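You operate a simulated robot arm through the tools that you are given. There is no shell and no other tool. Be economical: measure what you need, move in short steps, check, and stop when the job is done.

The job below is to be done with a simulated robot arm. You get a single attempt, and the scene is never put back.

Task
Load the yellow rubber block into the turn plate's pocket and turn the plate a quarter turn clockwise.
Fine: bring the pocket to the yellow pointer first; shut the upper drawer.

It is judged by the outcome, as a careful person would: the job done as asked, and still so three seconds after it is handed in. It fails if anything else is knocked over, pushed out of place, dropped, spilled or broken.

Robot
A 6-joint arm with a two-finger parallel gripper, fixed in place. Base frame: the origin is at the foot of the arm, x ahead of it, y to its left, z up. Readings come in mm, degrees, newtons and seconds.
With the tool pointing down near the work surface it reaches from about 220 to 660 mm from the base axis. Its first joint turns from -66.0 to 66.0 degrees. Payload 2.9 kg.
The tool frame sits at the grasp point between the pads (the TCP): z along the fingers, y along the line on which they close. The tips reach 30 mm beyond it. Largest opening 110 mm; finger width 20, thickness 10; the body of the gripper, 48 by 112 mm, starts 55 mm behind the TCP.
Orientation is told as [roll, pitch, yaw] about the base's x, y, z axes, in that order, counted from this pose: with the fingers straight down and closing along the base's y, the tool's x points along the base's -x, its y along +y and its z along -z.

Tools
- The arm moves only by the tool play_rows. Its argument "increments" is a list of rows, each a list of 3 entries, a list of its own where there are three numbers: the shift along the tool's x, y, z in units of 40 mm (1.0 is 40 mm), then the turn, a rotation vector about the tool's x, y, z in units of 6 degrees (1.0 is 6 degrees), then the closure, from 0 (fully open) to 1 (shut). In form: [[[x, y, z], [wx, wy, wz], claw], ...]. A call has 1 to 12 rows; each row shifts and turns the commanded pose from where the row before left it, along the tool's axes as they then stand. A call with a number of a shift or a turn outside -1 to 1 is refused whole. Each row takes 0.2 s and may step no farther than 50 mm and 8.6 degrees from the row before; otherwise, or with a gripper value out of range, the whole call is refused. Where a pose cannot be reached the arm comes as near as it can. A force on the tool above 70 N (or 10 N above the force at the start of the call, whichever is more), or a blocked arm, ends the call early, and 0.2 s more pass. The fingers move at their own pace (about 108 mm/s each) and stop on an object; they squeeze with about 43 N. The grip force told is the motor's: it shows also when the fingers shut on nothing. Time passes only in rows, and 0.2 s behind the last, so rows that do not move let the fingers close. It gives the time, the measured TCP pose, the force on the tool (base axes), the opening and the grip force at its end, in the units of the frame above (readings bear some noise), with the torque about the TCP (base axes, N m) and any sound that the robot's microphone picked up, and new pictures: "pictures" is both (left out), scene, wrist or none.
- Cameras (640 x 400 px; columns grow to the right, rows downward): "scene" is fixed at [84.8, 433.9, 1400.7]; the picture's right is [-0.73, -0.69, 0.00], its down [-0.29, 0.30, -0.91] and it looks along [0.62, -0.66, -0.42] (base axes); focal length 277 px, centre (320, 200). "wrist" rides on the gripper at [72, 17, -103] in the tool frame; the picture's right is [-0.23, 0.97, 0.00], its down [-0.76, -0.18, -0.62] and it looks along [-0.61, -0.14, 0.78] (tool axes); focal length 222 px, centre (320, 200). There is no depth. A picture from a camera that has moved, and an enlarged one, comes with that camera's place and axes in the base frame and with its lens.
- close_up(camera, box): a new picture of the part [left, top, right, bottom] of that camera's present view, enlarged. The clock stands still meanwhile.
- close_job(): hands the job in; it is judged then, once.

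Go step by step. Nothing tells you positions but the pictures and the camera data: compare them with the known pose of the tool, close in by small moves and look again before you grip or let go. The budget is 120 turns and 200 pictures, counting those below and the enlarged ones. Unless the task says otherwise, let go and move clear before handing in, and close with one line.

The tools are called after "Call:" by a JSON object that holds its "fn" and its "kwargs". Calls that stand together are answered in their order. play_rows: Moves the arm, as the interface text tells. Its arguments: {"type":"object","properties":{"increments":{"type":"array","items":{"type":"array"}},"pictures":{"type":"string","enum":["both","scene","wrist","none"]}},"required":["increments"]} The other tools are called the same way: close_up (camera, box) takes an enlarged picture of a part of a camera's view; close_job () hands the job in.

At the start:

```text
t: 0.0
tcp_pos: [309.1, -72.8, 1343.6]
orientation: [-0.1, -0.1, 0.0]
contact_force: [0.9, 0.9, 0.4]
ft_torque: [0.0, 0.01, 0.02]
grip_width: 110.3
grasp_force: 0.0
```

scene: 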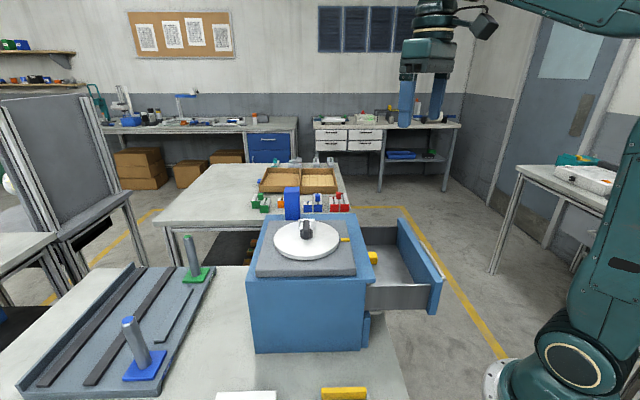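
wrist: 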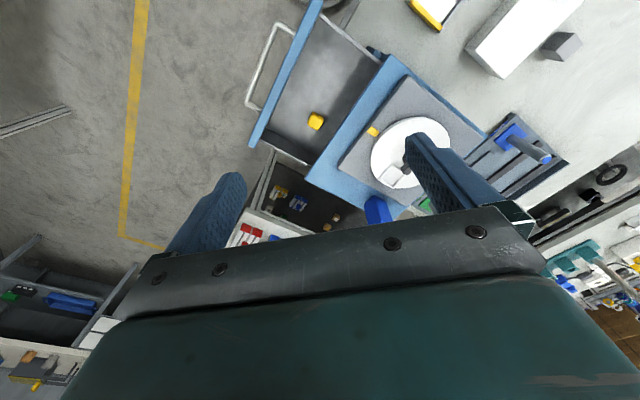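

I see a blue cabinet with a turn plate on top and its upper drawer open, holding a yellow object. I'll look closer before moving.

Call:
{"fn": "close_up", "kwargs": {"camera": "scene", "box": [230, 170, 470, 320]}}

Call:
{"fn": "close_up", "kwargs": {"camera": "wrist", "box": [230, 0, 590, 225]}}

Call:
{"fn": "close_up", "kwargs": {"camera": "scene", "box": [200, 300, 440, 400]}}

```text
2.67 times, centred on (350, 245) of scene
camera zoom: at [84.8, 433.9, 1400.7], right [-0.73, -0.69, 0.0], down [-0.29, 0.3, -0.91], along [0.62, -0.66, -0.42], focal length 740 px, centre (240, 80)
```

zoom: 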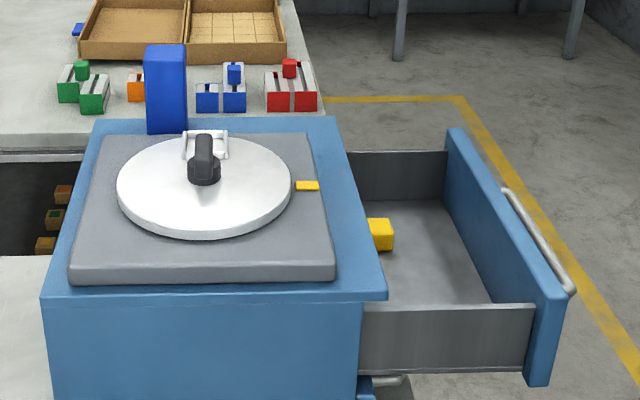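

```text
1.78 times, centred on (410, 112) of wrist
camera zoom: at [235.1, -56.6, 1446.4], right [0.23, 0.97, 0.0], down [0.76, -0.18, 0.62], along [0.61, -0.14, -0.78], focal length 395 px, centre (160, 356)
```

zoom: 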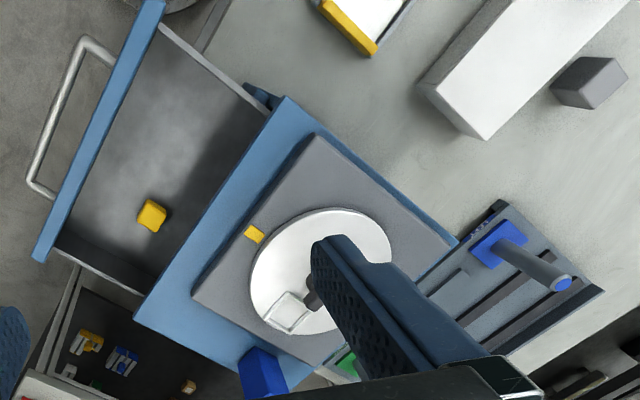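

```text
2.67 times, centred on (320, 350) of scene
camera zoom: at [84.8, 433.9, 1400.7], right [-0.73, -0.69, 0.0], down [-0.29, 0.3, -0.91], along [0.62, -0.66, -0.42], focal length 740 px, centre (320, -200)
```

zoom: 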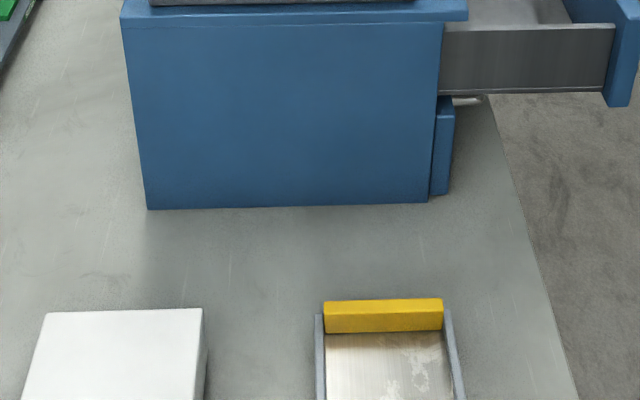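

The plate is centred near (468, 70, 1055), with the pointer near (411, 1), the pocket near (510, 31) and the yellow block in the drawer near (397, -105, 954). I'll move closer over the plate to look.

Call:
{"fn": "play_rows", "kwargs": {"increments": [[[-0.455, 0.565, 0.465], [0, 0, 0], 0], [[-0.455, 0.565, 0.465], [0, 0, 0], 0], [[-0.455, 0.565, 0.465], [0, 0, 0], 0], [[-0.455, 0.565, 0.465], [0, 0, 0], 0], [[-0.455, 0.565, 0.465], [0, 0, 0], 0]], "pictures": "both"}}

```text
t: 1.2
tcp_pos: [399.0, 40.6, 1250.0]
orientation: [-0.1, -0.1, 0.1]
contact_force: [0.8, 0.1, -0.4]
ft_torque: [-0.01, 0.02, 0.04]
grip_width: 110.1
grasp_force: 0.0
camera wrist: at [325.8, 56.6, 1353.3], right [0.23, 0.97, 0.0], down [0.76, -0.18, 0.62], along [0.61, -0.14, -0.78], focal length 222 px, centre (320, 200)
```

scene: 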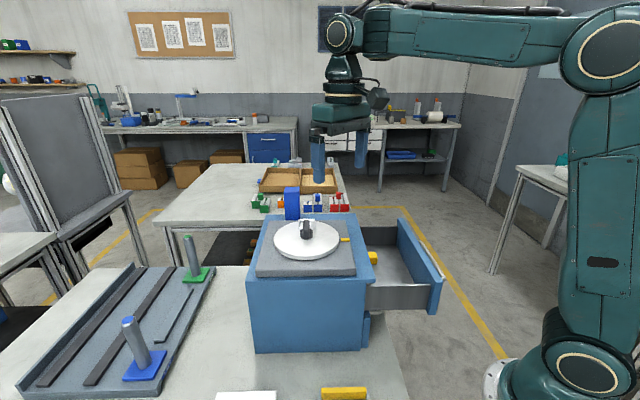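
wrist: 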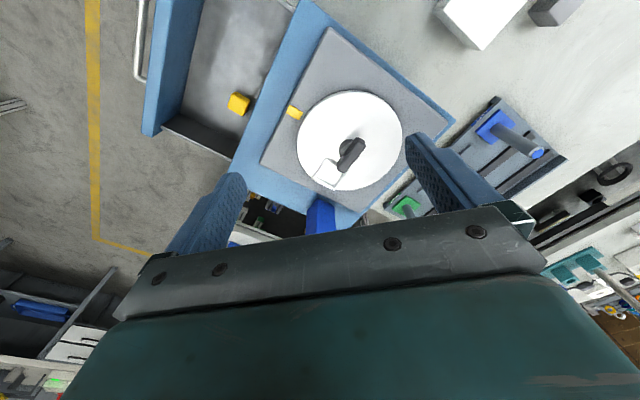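

Call:
{"fn": "close_up", "kwargs": {"camera": "wrist", "box": [220, 70, 420, 220]}}

```text
2.67 times, centred on (320, 145) of wrist
camera zoom: at [325.8, 56.6, 1353.3], right [0.23, 0.97, 0.0], down [0.76, -0.18, 0.62], along [0.61, -0.14, -0.78], focal length 592 px, centre (320, 347)
```

zoom: 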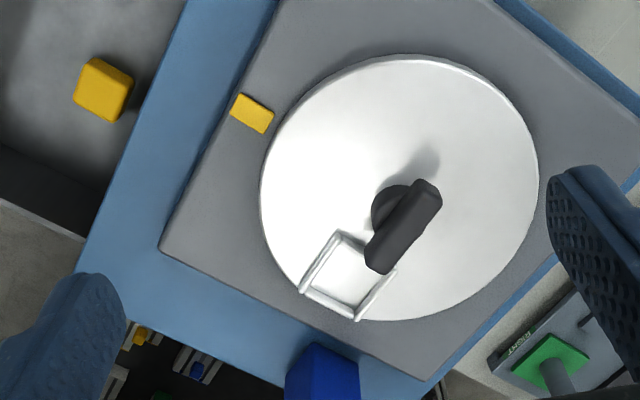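

Call:
{"fn": "close_up", "kwargs": {"camera": "scene", "box": [265, 205, 355, 265]}}

Call:
{"fn": "close_up", "kwargs": {"camera": "wrist", "box": [300, 120, 400, 195]}}

```text
6.67 times, centred on (310, 235) of scene
camera zoom: at [84.8, 433.9, 1400.6], right [-0.73, -0.69, 0.0], down [-0.29, 0.3, -0.91], along [0.62, -0.66, -0.42], focal length 1849 px, centre (387, -33)
```

zoom: 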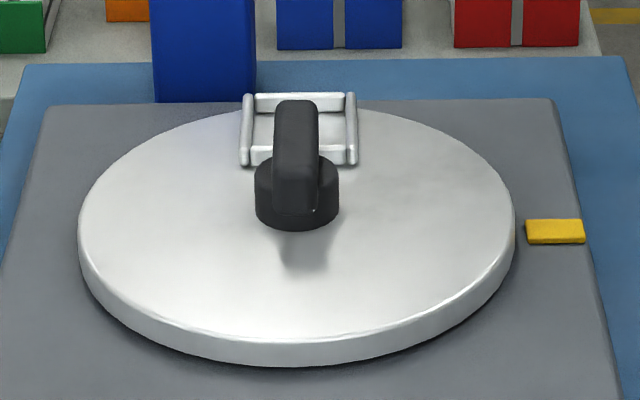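

```text
5.33 times, centred on (350, 158) of wrist
camera zoom: at [325.8, 56.6, 1353.3], right [0.23, 0.97, 0.0], down [0.76, -0.18, 0.62], along [0.61, -0.14, -0.78], focal length 1185 px, centre (160, 427)
```

zoom: 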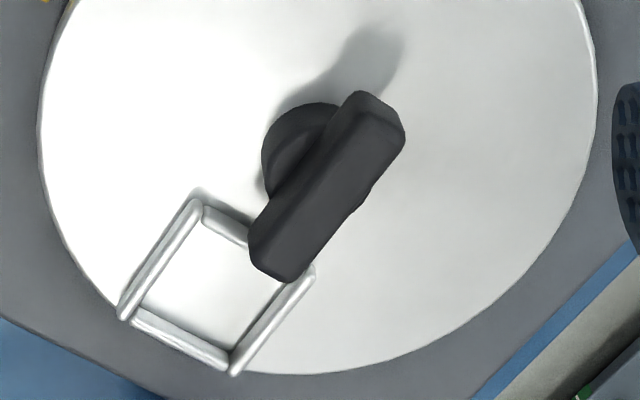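

The pocket is a small bar fence on the plate, about 90° anticlockwise of the pointer, and a black T-knob stands at the centre. I'll move above the knob and try the wrist's turning range in the air.

Call:
{"fn": "play_rows", "kwargs": {"increments": [[[-0.8625, 0.325, 0.5], [0, 0, 0], 0], [[-0.8625, 0.325, 0.5], [0, 0, 0], 0], [[0, 0, 0.5], [0, 0, 1], 0], [[0, 0, 0], [0, 0, 1], 0], [[0, 0, 0], [0, 0, 1], 0], [[0, 0, 0], [0, 0, 1], 0], [[0, 0, 0], [0, 0, 1], 0], [[0, 0, 0], [0, 0, 1], 0], [[0, 0, 0], [0, 0, 1], 0], [[0, 0, 0], [0, 0, 0.17], 0]], "pictures": "wrist"}}

Call:
{"fn": "play_rows", "kwargs": {"increments": [[[0, 0, 0], [0, 0, 1], 0], [[0, 0, 0], [0, 0, 1], 0], [[0, 0, 0], [0, 0, 1], 0], [[0, 0, 0], [0, 0, 1], 0], [[0, 0, 0], [0, 0, 1], 0], [[0, 0, 0], [0, 0, 1], 0], [[0, 0, 0], [0, 0, 1], 0], [[0, 0, 0], [0, 0, 1], 0], [[0, 0, 0], [0, 0, 1], 0], [[0, 0, 0], [0, 0, 1], 0], [[0, 0, 0], [0, 0, 1], 0], [[0, 0, 0], [0, 0, 1], 0]], "pictures": "none"}}

Call:
{"fn": "play_rows", "kwargs": {"increments": [[[0, 0, 0], [0, 0, 1], 0], [[0, 0, 0], [0, 0, 1], 0], [[0, 0, 0], [0, 0, 1], 0], [[0, 0, 0], [0, 0, 0], 0]], "pictures": "wrist"}}

```text
t: 3.4
tcp_pos: [468.7, 65.3, 1191.3]
orientation: [-0.1, -0.1, -43.2]
contact_force: [-0.1, -0.1, 0.2]
ft_torque: [0.01, 0.0, -0.01]
grip_width: 110.1
grasp_force: 0.3
camera wrist: at [426.2, 127.0, 1293.6], right [0.83, 0.56, 0.0], down [0.43, -0.65, 0.62], along [0.35, -0.52, -0.78], focal length 222 px, centre (320, 200)
```

wrist: 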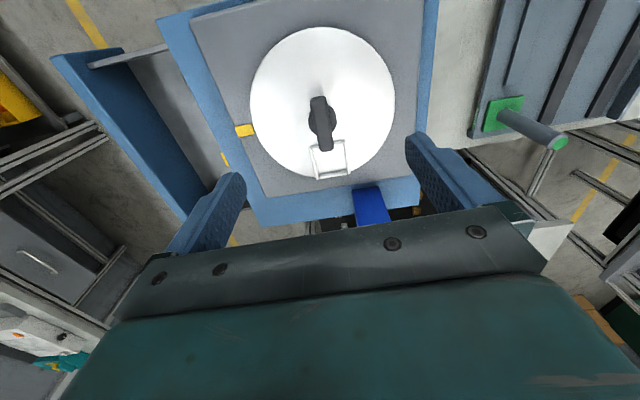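

```text
t: 6.0
tcp_pos: [469.0, 66.4, 1189.8]
orientation: [0.1, 0.0, -115.2]
contact_force: [-0.4, -0.7, 0.5]
ft_torque: [-0.01, -0.04, 0.03]
grip_width: 110.0
grasp_force: 0.1
```

```text
t: 7.0
tcp_pos: [469.2, 66.6, 1190.9]
orientation: [0.1, 0.0, -133.2]
contact_force: [0.3, 0.5, -0.7]
ft_torque: [-0.05, 0.0, 0.03]
grip_width: 109.9
grasp_force: 0.1
camera wrist: at [529.9, 106.8, 1293.6], right [0.56, -0.83, 0.0], down [-0.65, -0.43, 0.62], along [-0.52, -0.35, -0.78], focal length 222 px, centre (320, 200)
```

wrist: 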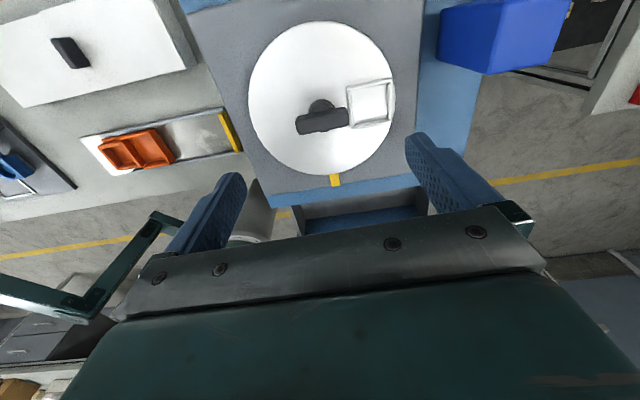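

The wrist reaches -133° without trouble. I'll go back to -43°, which squares the fingers to the knob bar, and come partway down for a look.

Call:
{"fn": "play_rows", "kwargs": {"increments": [[[0, 0, 0], [0, 0, -1], 0], [[0, 0, 0], [0, 0, -1], 0], [[0, 0, 0], [0, 0, -1], 0], [[0, 0, 0], [0, 0, -1], 0], [[0, 0, 0], [0, 0, -1], 0], [[0, 0, 0], [0, 0, -1], 0], [[0, 0, 0], [0, 0, -1], 0], [[0, 0, 0], [0, 0, -1], 0], [[0, 0, 0], [0, 0, -1], 0], [[0, 0, 0], [0, 0, -1], 0], [[0, 0, 0], [0, 0, -1], 0], [[0, 0, 0], [0, 0, -1], 0]], "pictures": "none"}}

Call:
{"fn": "play_rows", "kwargs": {"increments": [[[0, 0, 0], [0, 0, -1], 0], [[0, 0, 0], [0, 0, -1], 0], [[0, 0, 0], [0, 0, -1], 0], [[0, 0, 0.75], [0, 0, 0], 0], [[0, 0, 0.75], [0, 0, 0], 0], [[0, 0, 0], [0, 0, 0], 0]], "pictures": "both"}}

```text
t: 9.6
tcp_pos: [467.9, 65.7, 1190.3]
orientation: [-0.1, -0.1, -60.9]
contact_force: [-0.3, 0.3, 0.1]
ft_torque: [0.04, 0.0, 0.01]
grip_width: 110.0
grasp_force: 0.0
```

```text
t: 11.0
tcp_pos: [469.8, 66.0, 1129.8]
orientation: [0.0, -0.1, -43.0]
contact_force: [0.7, 0.0, -0.4]
ft_torque: [0.01, 0.02, -0.02]
grip_width: 109.6
grasp_force: 0.0
camera wrist: at [425.8, 127.3, 1233.1], right [0.83, 0.56, 0.0], down [0.44, -0.65, 0.62], along [0.35, -0.52, -0.78], focal length 222 px, centre (320, 200)
```

scene: 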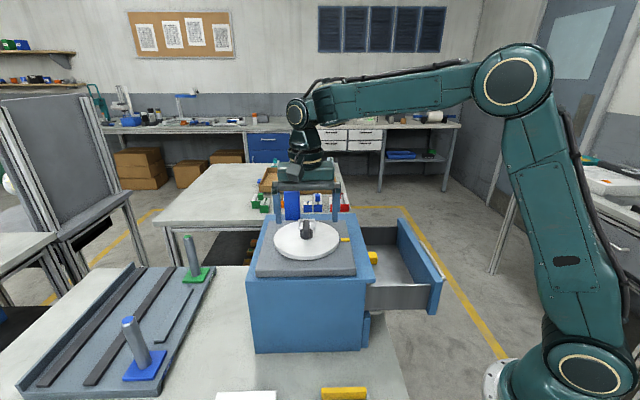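
wrist: 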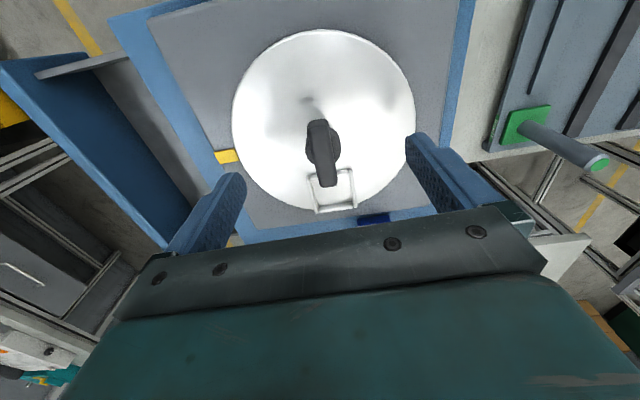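

The fingers straddle the bar evenly. I'll lower to grip height, staying above the hub, and check before closing.

Call:
{"fn": "play_rows", "kwargs": {"increments": [[[0.07, 0, 0.35], [0, 0, 0], 0], [[0, 0, 0.3], [0, 0, 0], 0], [[0, 0, 0], [0, 0, 0], 0.4], [[0, 0, 0], [0, 0, 0], 0.55]], "pictures": "both"}}

Call:
{"fn": "close_up", "kwargs": {"camera": "scene", "box": [250, 170, 370, 270]}}

```text
t: 12.0
tcp_pos: [466.5, 68.8, 1104.7]
orientation: [0.0, -0.1, -42.9]
contact_force: [0.0, 0.3, -0.1]
ft_torque: [0.0, 0.03, 0.01]
grip_width: 49.2
grasp_force: 0.0
camera wrist: at [423.9, 128.9, 1207.4], right [0.83, 0.56, 0.0], down [0.44, -0.65, 0.62], along [0.35, -0.52, -0.78], focal length 222 px, centre (320, 200)
```

scene: 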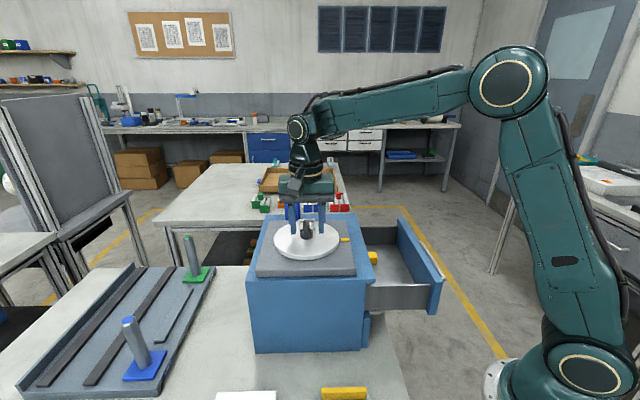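
wrist: 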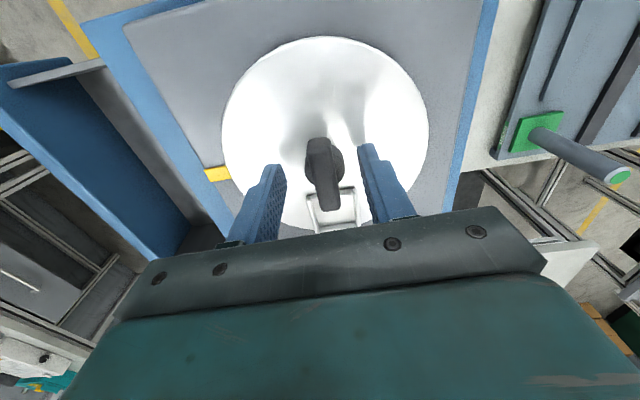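

```text
4.00 times, centred on (310, 220) of scene
camera zoom: at [84.8, 433.9, 1400.7], right [-0.73, -0.69, 0.0], down [-0.29, 0.3, -0.91], along [0.62, -0.66, -0.42], focal length 1109 px, centre (360, 120)
```

zoom: 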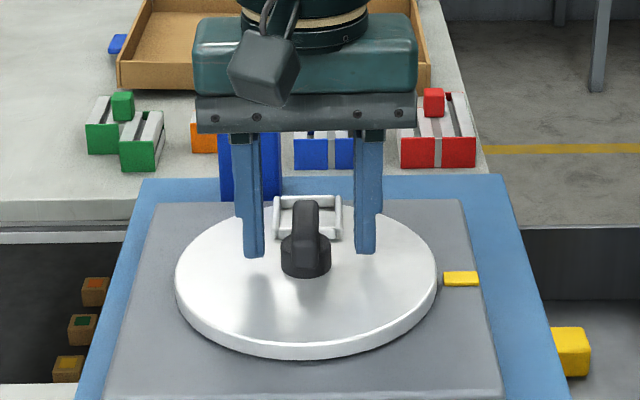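

The alignment is good, so I'll close on the bar.

Call:
{"fn": "play_rows", "kwargs": {"increments": [[[0, 0, 0], [0, 0, 0], 0.8], [[0, 0, 0], [0, 0, 0], 1], [[0, 0, 0], [0, 0, 0], 1]], "pictures": "wrist"}}

```text
t: 12.8
tcp_pos: [467.3, 69.5, 1105.6]
orientation: [0.2, -0.1, -42.8]
contact_force: [12.4, 18.2, -3.1]
ft_torque: [0.11, -0.44, 0.07]
grip_width: 14.6
grasp_force: 44.8
camera wrist: at [424.5, 130.3, 1207.5], right [0.83, 0.56, 0.0], down [0.44, -0.65, 0.63], along [0.35, -0.52, -0.78], focal length 222 px, centre (320, 200)
```

wrist: 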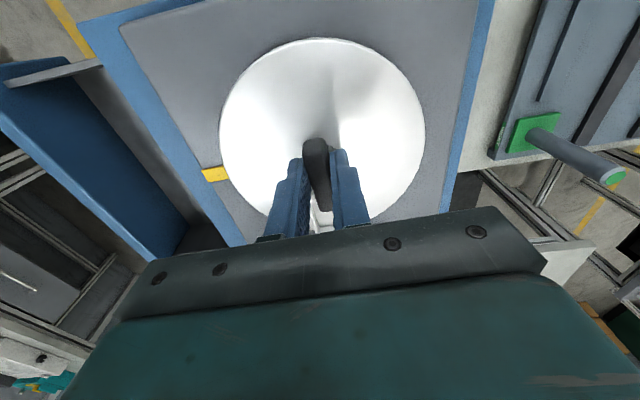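

Gripped, with some sideways load. I'll shift about 1 mm to relieve it and then turn a first part clockwise.

Call:
{"fn": "play_rows", "kwargs": {"increments": [[[0, 0.03, 0], [0, 0, 0], 1], [[0, 0, 0], [0, 0, 0.5], 1], [[0, 0, 0], [0, 0, 0.5], 1], [[0, 0, 0], [0, 0, 1], 1]], "pictures": "wrist"}}

```text
t: 13.8
tcp_pos: [467.0, 69.8, 1105.7]
orientation: [0.0, -0.1, -54.8]
contact_force: [4.6, 19.2, 1.1]
ft_torque: [0.47, -0.05, 1.47]
grip_width: 18.3
grasp_force: 44.6
camera wrist: at [438.4, 138.3, 1207.6], right [0.93, 0.38, 0.0], down [0.29, -0.72, 0.62], along [0.23, -0.58, -0.78], focal length 222 px, centre (320, 200)
```

wrist: 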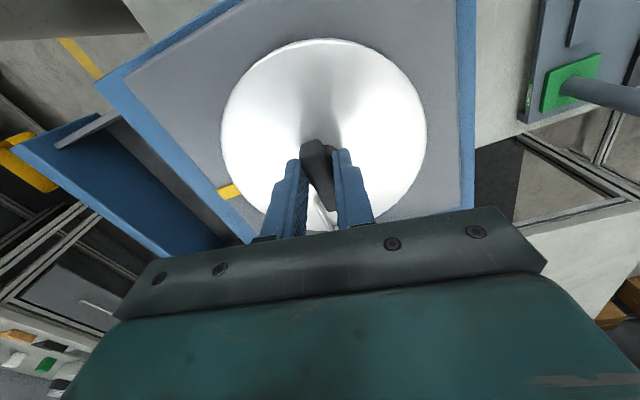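

The opening grew, so the bar may be lagging the fingers. I'll check how far the plate actually moved.

Call:
{"fn": "close_up", "kwargs": {"camera": "wrist", "box": [220, 120, 420, 245]}}

Call:
{"fn": "close_up", "kwargs": {"camera": "scene", "box": [250, 190, 370, 265]}}

```text
3.20 times, centred on (320, 182) of wrist
camera zoom: at [438.4, 138.3, 1207.6], right [0.93, 0.38, 0.0], down [0.29, -0.72, 0.62], along [0.23, -0.58, -0.78], focal length 711 px, centre (320, 256)
```

zoom: 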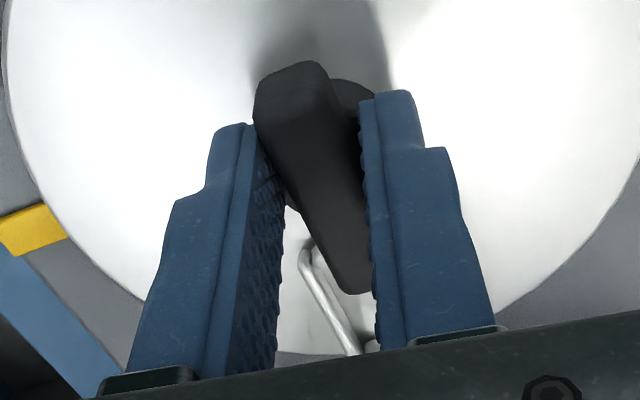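

```text
5.33 times, centred on (310, 228) of scene
camera zoom: at [85.0, 434.5, 1400.4], right [-0.73, -0.69, 0.0], down [-0.29, 0.3, -0.91], along [0.62, -0.66, -0.42], focal length 1479 px, centre (373, 53)
```

zoom: 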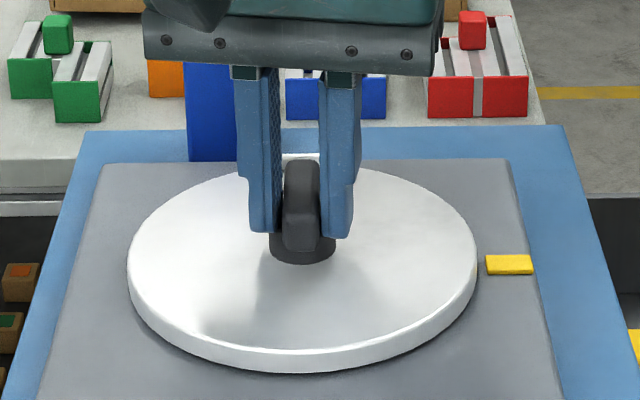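

The bar lags by about 11°, so the plate is stiff, or perhaps just slow. I'll hold still a moment to see whether it creeps round.

Call:
{"fn": "play_rows", "kwargs": {"increments": [[[0, 0, 0], [0, 0, 0], 1], [[0, 0, 0], [0, 0, 0], 1], [[0, 0, 0], [0, 0, 0], 1], [[0, 0, 0], [0, 0, 0], 1], [[0, 0, 0], [0, 0, 0], 1]], "pictures": "none"}}

```text
t: 15.0
tcp_pos: [467.7, 69.7, 1106.2]
orientation: [0.0, 0.0, -54.8]
contact_force: [2.5, 23.0, 2.7]
ft_torque: [0.53, 0.02, 0.98]
grip_width: 17.9
grasp_force: 45.0
```

There is some creep and the torque eased. I'll try another 6°, with a small +y shift to relieve the side load.

Call:
{"fn": "play_rows", "kwargs": {"increments": [[[0.02, 0.015, 0], [0, 0, 0.5], 1], [[0, 0, 0], [0, 0, 0.5], 1], [[0, 0, 0], [0, 0, 0], 1], [[0, 0, 0], [0, 0, 0], 1]], "pictures": "wrist"}}

```text
t: 16.0
tcp_pos: [467.8, 69.0, 1104.6]
orientation: [0.0, 0.0, -61.0]
contact_force: [6.3, 7.6, 6.4]
ft_torque: [0.48, 0.3, 1.38]
grip_width: 20.9
grasp_force: 45.5
camera wrist: at [446.4, 140.5, 1207.5], right [0.96, 0.27, 0.0], down [0.21, -0.75, 0.62], along [0.17, -0.6, -0.78], focal length 222 px, centre (320, 200)
```

wrist: 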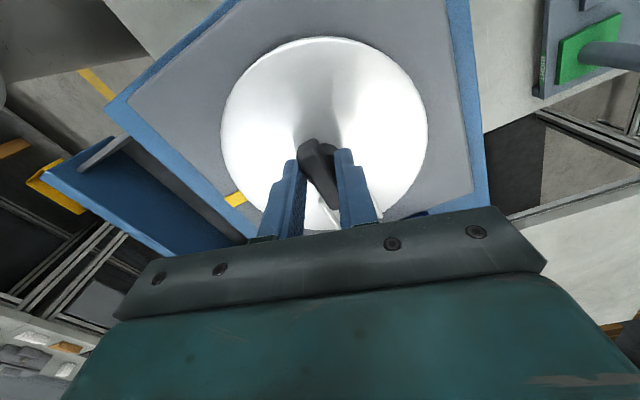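

The fingers slip on the bar, so a grip across it gives too little torque. I'll release, lift, and turn 90° so I can grip the knob along its length, where the lever is longer.

Call:
{"fn": "play_rows", "kwargs": {"increments": [[[0, 0, 0], [0, 0, 0], 0.3], [[0, 0, 0], [0, 0, 0], 0.3], [[0, 0, -0.5], [0, 0, -1], 0.3], [[0, 0, -0.5], [0, 0, -1], 0.3], [[0, 0, 0], [0, 0, -1], 0.3], [[0, 0, 0], [0, 0, -1], 0.3], [[0, 0, 0], [0, 0, -1], 0.3], [[0, 0, 0], [0, 0, -1], 0.3], [[0, 0, 0], [0, 0, -1], 0.3], [[0, 0, 0], [0, 0, -1], 0.3], [[0, 0, 0], [0, 0, -1], 0.3], [[0, 0, 0], [0, 0, -1], 0.3]], "pictures": "none"}}

Call:
{"fn": "play_rows", "kwargs": {"increments": [[[0, 0, 0], [0, 0, -1], 0.3], [[0, 0, 0], [0, 0, -1], 0.3], [[0, 0, 0], [0, 0, -1], 0.3], [[0, 0, 0], [0, 0, -1], 0.3], [[0, 0, 0], [0, 0, -1], 0.3], [[0, 0, 0], [0, 0, -1], 0.3], [[0, 0, 0], [0, 0, -1], 0.3], [[0, 0, 0], [0, 0, -1], 0.3], [[0, 0, 0], [0, 0, 0], 0.3]], "pictures": "both"}}

Call:
{"fn": "close_up", "kwargs": {"camera": "wrist", "box": [200, 60, 440, 210]}}

Call:
{"fn": "close_up", "kwargs": {"camera": "scene", "box": [250, 190, 370, 265]}}

```text
t: 18.6
tcp_pos: [468.3, 70.4, 1144.1]
orientation: [-0.1, -0.1, -0.9]
contact_force: [-0.2, 0.1, -0.4]
ft_torque: [-0.04, -0.05, -0.02]
grip_width: 77.0
grasp_force: 0.0
```

```text
t: 20.6
tcp_pos: [468.6, 70.7, 1144.2]
orientation: [-0.1, 0.0, 47.1]
contact_force: [0.3, 0.8, 0.4]
ft_torque: [-0.01, -0.01, 0.02]
grip_width: 77.0
grasp_force: 0.0
camera wrist: at [404.9, 27.5, 1247.7], right [-0.56, 0.83, 0.0], down [0.65, 0.44, 0.62], along [0.52, 0.35, -0.78], focal length 222 px, centre (320, 200)
```

scene: 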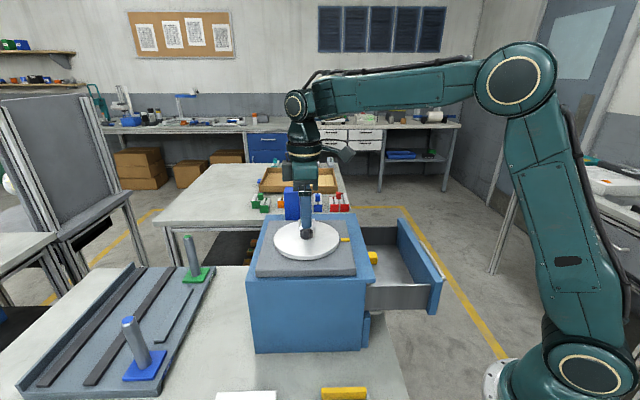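
wrist: 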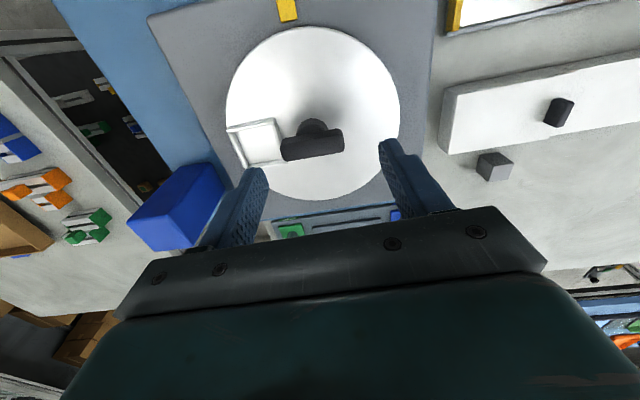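

```text
2.67 times, centred on (320, 135) of wrist
camera zoom: at [404.9, 27.5, 1247.7], right [-0.56, 0.83, 0.0], down [0.65, 0.44, 0.62], along [0.52, 0.35, -0.78], focal length 592 px, centre (320, 373)
```

zoom: 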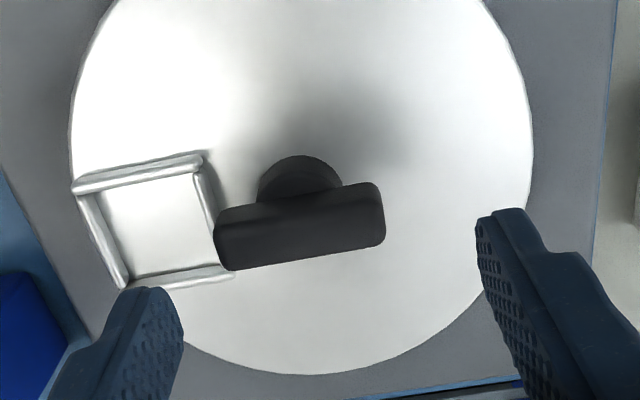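

```text
5.33 times, centred on (310, 228) of scene
camera zoom: at [84.8, 433.9, 1400.7], right [-0.73, -0.69, 0.0], down [-0.29, 0.3, -0.91], along [0.62, -0.66, -0.42], focal length 1479 px, centre (373, 53)
```

zoom: 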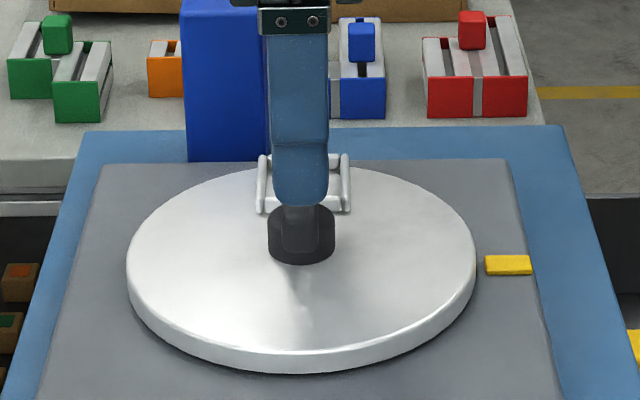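

The plate didn't move at all. The fingers now line up with the bar's length, so I'll descend and grip end to end.

Call:
{"fn": "play_rows", "kwargs": {"increments": [[[0, -0.075, 0.5], [0, 0, 0], 0.3], [[0, 0, 0.5], [0, 0, 0], 0.3], [[0, 0, 0], [0, 0, 0], 0.5], [[0, 0, 0], [0, 0, 0], 1], [[0, 0, 0], [0, 0, 0], 1]], "pictures": "wrist"}}

Call:
{"fn": "close_up", "kwargs": {"camera": "wrist", "box": [200, 100, 440, 250]}}

```text
t: 21.8
tcp_pos: [473.5, 65.8, 1104.4]
orientation: [-0.4, -0.3, 46.6]
contact_force: [28.9, -20.1, -6.8]
ft_torque: [-0.34, -0.5, 0.01]
grip_width: 50.0
grasp_force: 44.6
camera wrist: at [408.9, 24.2, 1206.8], right [-0.55, 0.83, -0.01], down [0.65, 0.43, 0.63], along [0.52, 0.34, -0.78], focal length 222 px, centre (320, 200)
```

wrist: 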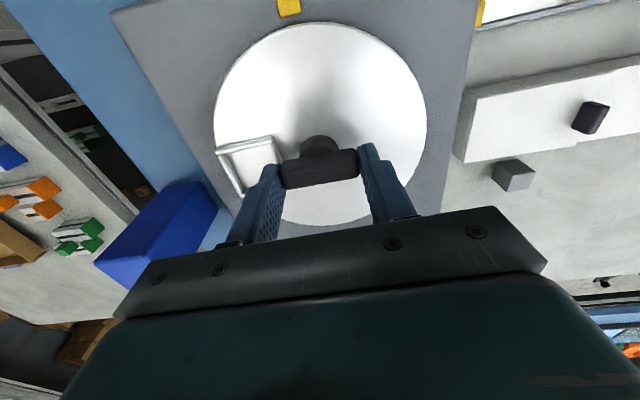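

```text
2.67 times, centred on (320, 175) of wrist
camera zoom: at [408.9, 24.2, 1206.8], right [-0.55, 0.83, -0.01], down [0.65, 0.43, 0.63], along [0.52, 0.34, -0.78], focal length 592 px, centre (320, 267)
```

zoom: 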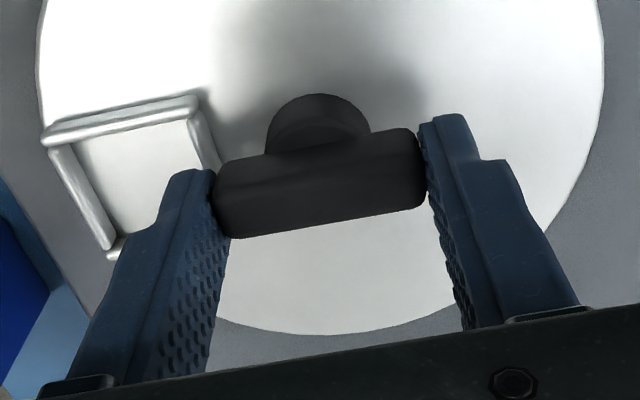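

I have a full-length grip on the 50 mm bar. I'll re-centre to take off the side load, then try turning clockwise.

Call:
{"fn": "play_rows", "kwargs": {"increments": [[[0, -0.1, 0], [0, 0, 0], 1], [[0, 0, 0], [0, 0, 0.5], 1], [[0, 0, 0], [0, 0, 0.5], 1], [[0, 0, 0], [0, 0, 0.5], 1]], "pictures": "wrist"}}

Call:
{"fn": "close_up", "kwargs": {"camera": "wrist", "box": [200, 100, 440, 250]}}

```text
t: 22.8
tcp_pos: [472.5, 65.9, 1104.3]
orientation: [-0.1, -0.1, 38.0]
contact_force: [8.0, -2.8, -2.2]
ft_torque: [0.12, -0.25, 1.48]
grip_width: 51.2
grasp_force: 45.2
camera wrist: at [404.2, 33.5, 1207.4], right [-0.42, 0.91, 0.0], down [0.71, 0.33, 0.62], along [0.56, 0.26, -0.78], focal length 222 px, centre (320, 200)
```

wrist: 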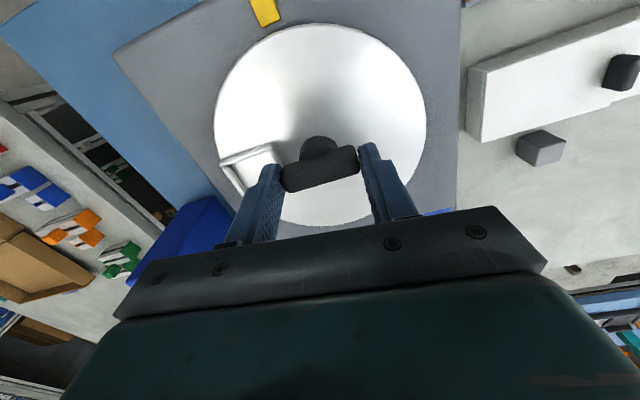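

```text
2.67 times, centred on (320, 175) of wrist
camera zoom: at [404.2, 33.5, 1207.4], right [-0.42, 0.91, 0.0], down [0.71, 0.33, 0.62], along [0.56, 0.26, -0.78], focal length 592 px, centre (320, 267)
```

zoom: 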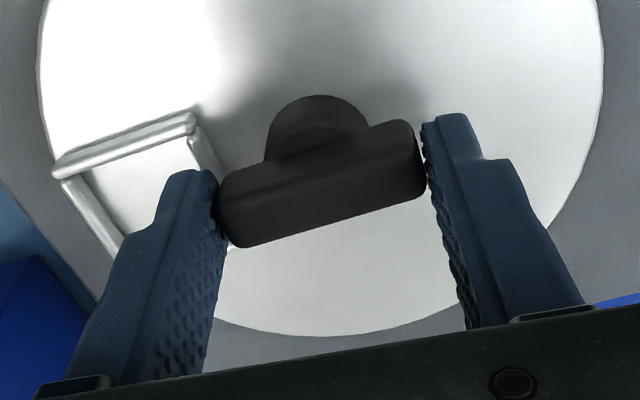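

The bar lags about 6° of the 9° turned, so the plate may have moved a little. I'll turn a few more degrees and check.

Call:
{"fn": "play_rows", "kwargs": {"increments": [[[0, 0, 0], [0, 0, 0.4], 1], [[0, 0, 0], [0, 0, 0.4], 1], [[0, 0, 0], [0, 0, 0.4], 1], [[0, 0, 0], [0, 0, 0.4], 1], [[0, 0, 0], [0, 0, 0], 1]], "pictures": "wrist"}}

Call:
{"fn": "close_up", "kwargs": {"camera": "wrist", "box": [200, 100, 440, 250]}}

Call:
{"fn": "close_up", "kwargs": {"camera": "scene", "box": [250, 190, 370, 265]}}

```text
t: 24.0
tcp_pos: [471.4, 65.3, 1104.4]
orientation: [-0.1, 0.1, 28.4]
contact_force: [-6.0, 2.7, -0.7]
ft_torque: [0.15, 0.58, 1.04]
grip_width: 51.9
grasp_force: 45.2
camera wrist: at [399.3, 44.9, 1207.4], right [-0.26, 0.96, 0.0], down [0.75, 0.21, 0.62], along [0.6, 0.16, -0.78], focal length 222 px, centre (320, 200)
```

wrist: 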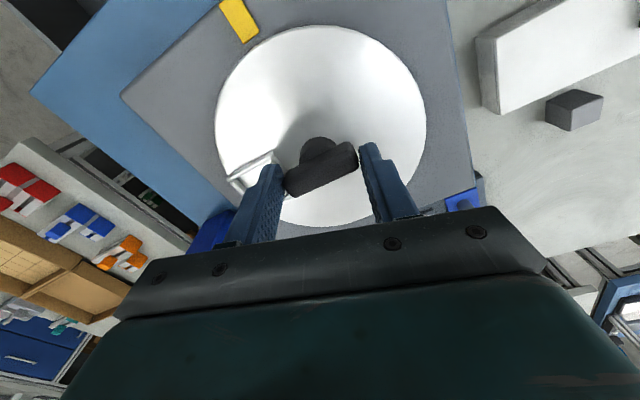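

```text
2.67 times, centred on (320, 175) of wrist
camera zoom: at [399.3, 44.9, 1207.4], right [-0.26, 0.96, 0.0], down [0.75, 0.21, 0.62], along [0.6, 0.16, -0.78], focal length 592 px, centre (320, 267)
```

zoom: 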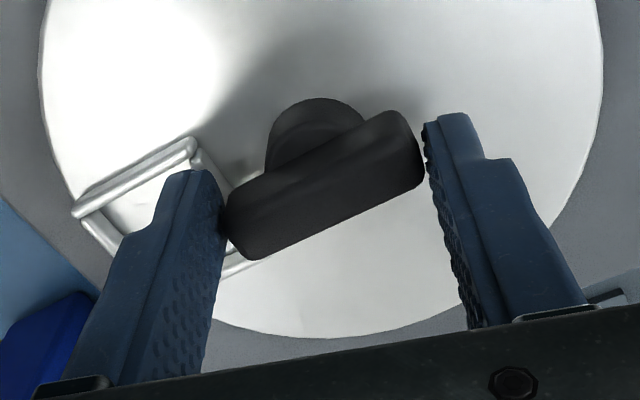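

```text
5.33 times, centred on (310, 228) of scene
camera zoom: at [84.7, 434.0, 1400.6], right [-0.73, -0.69, 0.0], down [-0.29, 0.3, -0.91], along [0.62, -0.66, -0.42], focal length 1479 px, centre (373, 53)
```

zoom: 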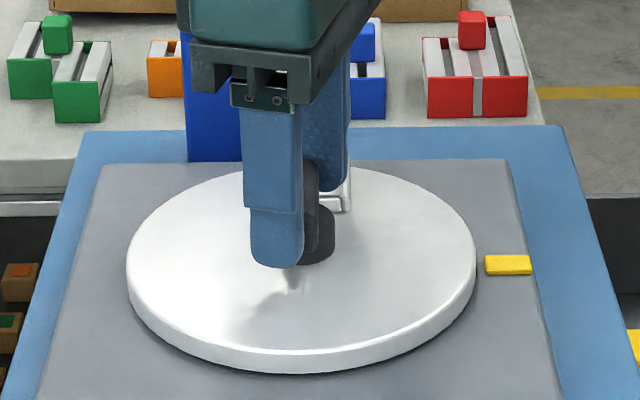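

Still no plate motion at about 1.5 N·m. I'll turn back to neutral and try a few degrees the other way, to tell a stop from plain stiffness.

Call:
{"fn": "play_rows", "kwargs": {"increments": [[[0, 0, 0], [0, 0, -1], 1], [[0, 0, 0], [0, 0, -1], 1], [[0, 0, 0], [0, 0, -1], 1], [[0, 0, 0], [0, 0, 0], 1]], "pictures": "none"}}

Call:
{"fn": "play_rows", "kwargs": {"increments": [[[0, 0, 0], [0, 0, -0.5], 1], [[0, 0, 0], [0, 0, -0.5], 1], [[0, 0, 0], [0, 0, -0.5], 1]], "pictures": "wrist"}}

Call:
{"fn": "close_up", "kwargs": {"camera": "wrist", "box": [200, 100, 440, 250]}}

```text
t: 25.0
tcp_pos: [473.3, 65.7, 1103.9]
orientation: [-0.1, 0.2, 46.5]
contact_force: [-14.0, 4.6, -1.9]
ft_torque: [0.18, -0.11, 0.02]
grip_width: 51.9
grasp_force: 44.7
```

```text
t: 25.8
tcp_pos: [471.4, 65.3, 1104.0]
orientation: [0.0, 0.1, 55.5]
contact_force: [-20.6, 6.2, -0.9]
ft_torque: [0.4, -0.03, -0.01]
grip_width: 51.8
grasp_force: 45.1
camera wrist: at [416.2, 14.3, 1207.5], right [-0.67, 0.74, 0.0], down [0.58, 0.53, 0.62], along [0.46, 0.42, -0.78], focal length 222 px, centre (320, 200)
```

wrist: 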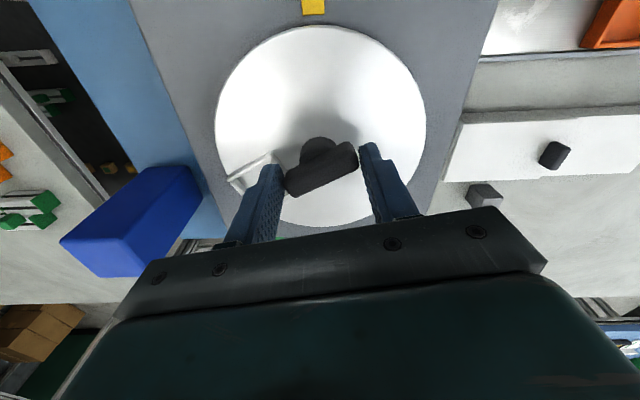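

```text
2.67 times, centred on (320, 175) of wrist
camera zoom: at [416.2, 14.3, 1207.5], right [-0.67, 0.74, 0.0], down [0.58, 0.53, 0.62], along [0.46, 0.42, -0.78], focal length 592 px, centre (320, 267)
```

zoom: 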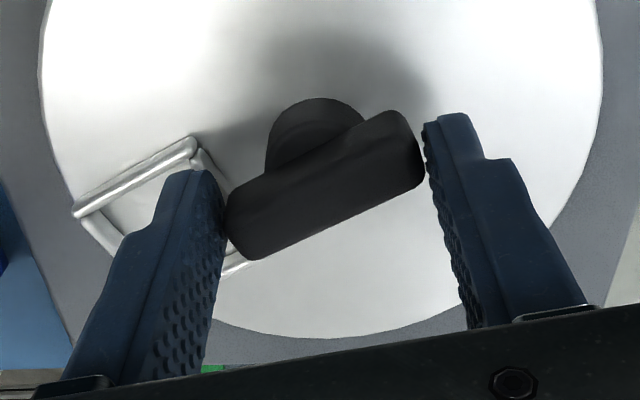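

Turning anticlockwise the plate is free, so it sits at a clockwise stop. The pocket must therefore go about 270° anticlockwise round to the pointer, and the later clockwise quarter turn will then be free. I'll re-square the grip and carry on anticlockwise.

Call:
{"fn": "play_rows", "kwargs": {"increments": [[[0, 0, 0], [0, 0, 0], 0.35], [[0, 0, 0], [0, 0, -0.9], 0.35], [[0, 0, 0], [0, 0, -0.9], 0.35], [[0, 0, 0], [0, 0, -0.8], 0.35], [[0, 0, 0], [0, 0, 0], 1], [[0, 0, 0], [0, 0, 0], 1]], "pictures": "wrist"}}

```text
t: 27.2
tcp_pos: [472.2, 64.8, 1105.4]
orientation: [0.1, 0.0, 71.1]
contact_force: [-9.5, 1.0, 1.0]
ft_torque: [-0.15, 0.77, 0.02]
grip_width: 49.7
grasp_force: 45.0
camera wrist: at [431.9, 1.4, 1207.6], right [-0.85, 0.53, 0.0], down [0.42, 0.66, 0.62], along [0.33, 0.53, -0.78], focal length 222 px, centre (320, 200)
```

wrist: 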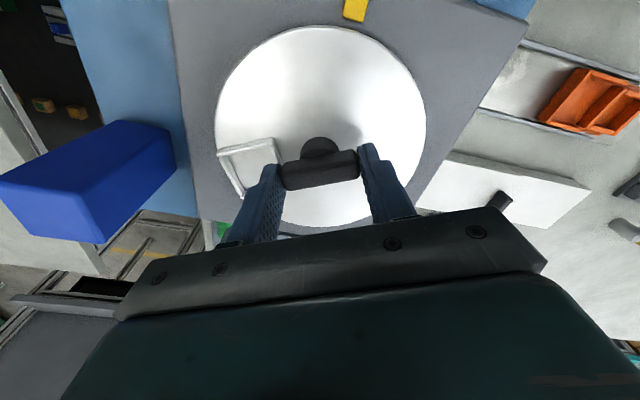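

The grip is square and the load is light. I'll turn 66° anticlockwise.

Call:
{"fn": "play_rows", "kwargs": {"increments": [[[0, 0, 0], [0, 0, -1], 1], [[0, 0, 0], [0, 0, -1], 1], [[0, 0, 0], [0, 0, -1], 1], [[0, 0, 0], [0, 0, -1], 1], [[0, 0, 0], [0, 0, -1], 1], [[0, 0, 0], [0, 0, -1], 1], [[0, 0, 0], [0, 0, -1], 1], [[0, 0, 0], [0, 0, -1], 1], [[0, 0, 0], [0, 0, -1], 1], [[0, 0, 0], [0, 0, -1], 1], [[0, 0, 0], [0, 0, -1], 1], [[0, 0, 0], [0, 0, 0], 1]], "pictures": "wrist"}}

```text
t: 29.8
tcp_pos: [472.7, 65.7, 1103.7]
orientation: [0.1, 0.1, 137.1]
contact_force: [-16.5, 3.4, -6.8]
ft_torque: [0.14, 0.15, -0.03]
grip_width: 49.7
grasp_force: 45.1
camera wrist: at [513.0, 2.8, 1207.5], right [-0.83, -0.56, 0.0], down [-0.44, 0.65, 0.62], along [-0.35, 0.52, -0.78], focal length 222 px, centre (320, 200)
```

wrist: 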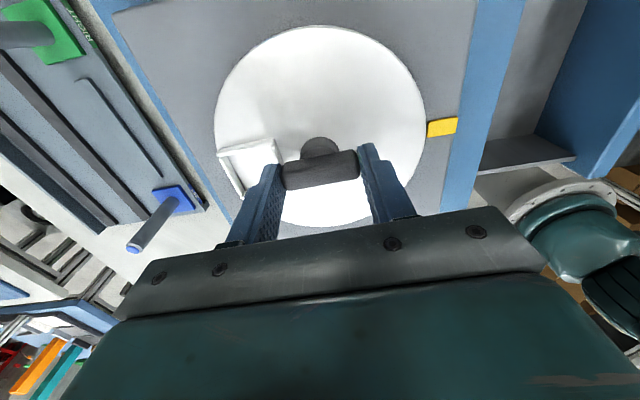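

90° done and 180° to go. I'll release, lift, rewind 180° to -43° and regrip.

Call:
{"fn": "play_rows", "kwargs": {"increments": [[[0, 0, 0], [0, 0, 0], 0.35], [[0, 0, 0], [0, 0, 0], 0.35], [[0, 0, -0.6], [0, 0, 0], 0.35], [[0, 0, -0.4], [0, 0, 1], 0.35], [[0, 0, 0], [0, 0, 1], 0.35], [[0, 0, 0], [0, 0, 1], 0.35], [[0, 0, 0], [0, 0, 1], 0.35], [[0, 0, 0], [0, 0, 1], 0.35], [[0, 0, 0], [0, 0, 1], 0.35], [[0, 0, 0], [0, 0, 1], 0.35], [[0, 0, 0], [0, 0, 1], 0.35], [[0, 0, 0], [0, 0, 1], 0.35]], "pictures": "none"}}

Call:
{"fn": "play_rows", "kwargs": {"increments": [[[0, 0, 0], [0, 0, 1], 0.35], [[0, 0, 0], [0, 0, 1], 0.35], [[0, 0, 0], [0, 0, 1], 0.35], [[0, 0, 0], [0, 0, 1], 0.35], [[0, 0, 0], [0, 0, 1], 0.35], [[0, 0, 0], [0, 0, 1], 0.35], [[0, 0, 0], [0, 0, 1], 0.35], [[0, 0, 0], [0, 0, 1], 0.35], [[0, 0, 0], [0, 0, 1], 0.35], [[0, 0, 0], [0, 0, 1], 0.35], [[0, 0, 0], [0, 0, 1], 0.35], [[0, 0, 0], [0, 0, 1], 0.35]], "pictures": "none"}}

Call:
{"fn": "play_rows", "kwargs": {"increments": [[[0, 0, 0], [0, 0, 1], 0.35], [[0, 0, 0], [0, 0, 1], 0.35], [[0, 0, 0], [0, 0, 1], 0.35], [[0, 0, 0], [0, 0, 1], 0.35], [[0, 0, 0], [0, 0, 1], 0.35], [[0, 0, 0], [0, 0, 1], 0.35], [[0, 0, 0], [0, 0, 1], 0.35], [[0, 0, 0], [0, 0, 1], 0.35], [[0, 0, 0], [0, 0, 1], 0.35], [[0, 0, 0], [0, 0, 0], 0.35]], "pictures": "both"}}

```text
t: 32.4
tcp_pos: [472.3, 65.1, 1144.4]
orientation: [-0.1, 0.1, 82.9]
contact_force: [-0.2, 0.4, 0.5]
ft_torque: [0.01, -0.04, 0.03]
grip_width: 71.4
grasp_force: 0.1
```

```text
t: 35.0
tcp_pos: [473.8, 65.3, 1144.1]
orientation: [-0.2, -0.1, 10.9]
contact_force: [-0.3, -0.3, 0.3]
ft_torque: [-0.02, -0.01, 0.01]
grip_width: 71.7
grasp_force: 0.1
```

```text
t: 37.2
tcp_pos: [472.6, 65.3, 1144.0]
orientation: [0.0, -0.2, -43.1]
contact_force: [0.3, 0.1, -0.4]
ft_torque: [0.01, 0.01, 0.0]
grip_width: 71.5
grasp_force: 0.0
camera wrist: at [430.3, 126.3, 1247.5], right [0.83, 0.56, 0.0], down [0.43, -0.65, 0.62], along [0.35, -0.52, -0.78], focal length 222 px, centre (320, 200)
```

scene: 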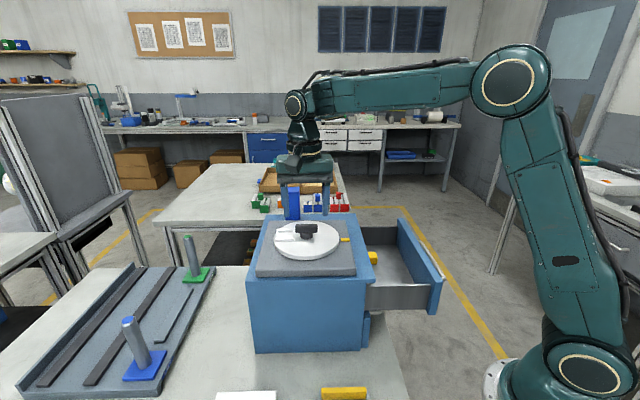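
wrist: 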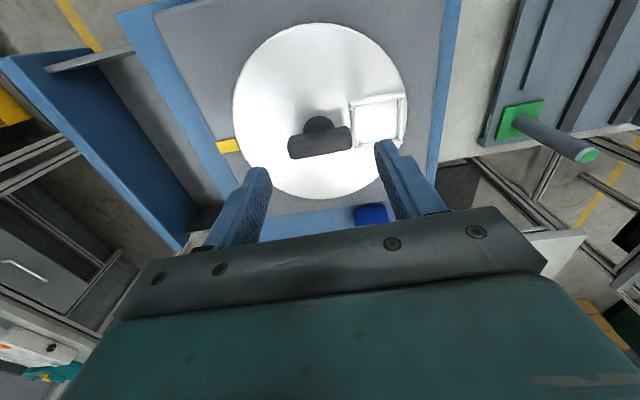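

The plate turned 90° anticlockwise as planned. I'll lower, grip end to end again, and start turning anticlockwise.

Call:
{"fn": "play_rows", "kwargs": {"increments": [[[0, 0, 0.5], [0, 0, 0], 0.35], [[0, 0, 0.5], [0, 0, 0], 0.35], [[0, 0, 0], [0, 0, 0], 0.6], [[0, 0, 0], [0, 0, 0], 1], [[0, 0, 0], [0, 0, 0], 1], [[0, 0, 0], [0, 0, -0.5], 1], [[0, 0, 0], [0, 0, -0.5], 1]], "pictures": "wrist"}}

```text
t: 38.8
tcp_pos: [472.7, 65.6, 1106.2]
orientation: [0.1, -0.1, -37.0]
contact_force: [-3.4, -2.6, 0.8]
ft_torque: [-0.05, 0.06, -0.02]
grip_width: 50.5
grasp_force: 44.7
camera wrist: at [424.1, 121.2, 1207.8], right [0.77, 0.64, 0.0], down [0.5, -0.6, 0.62], along [0.4, -0.48, -0.78], focal length 222 px, centre (320, 200)
```

wrist: 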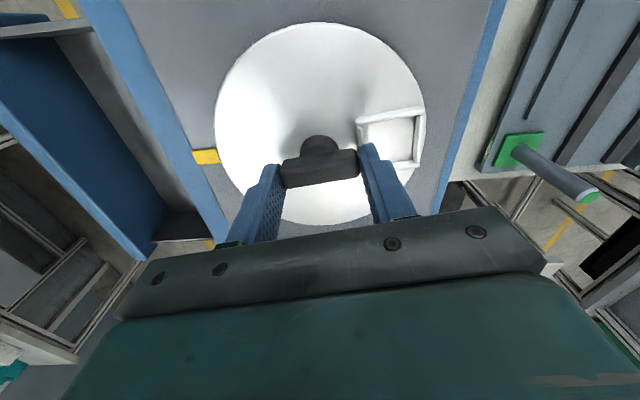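

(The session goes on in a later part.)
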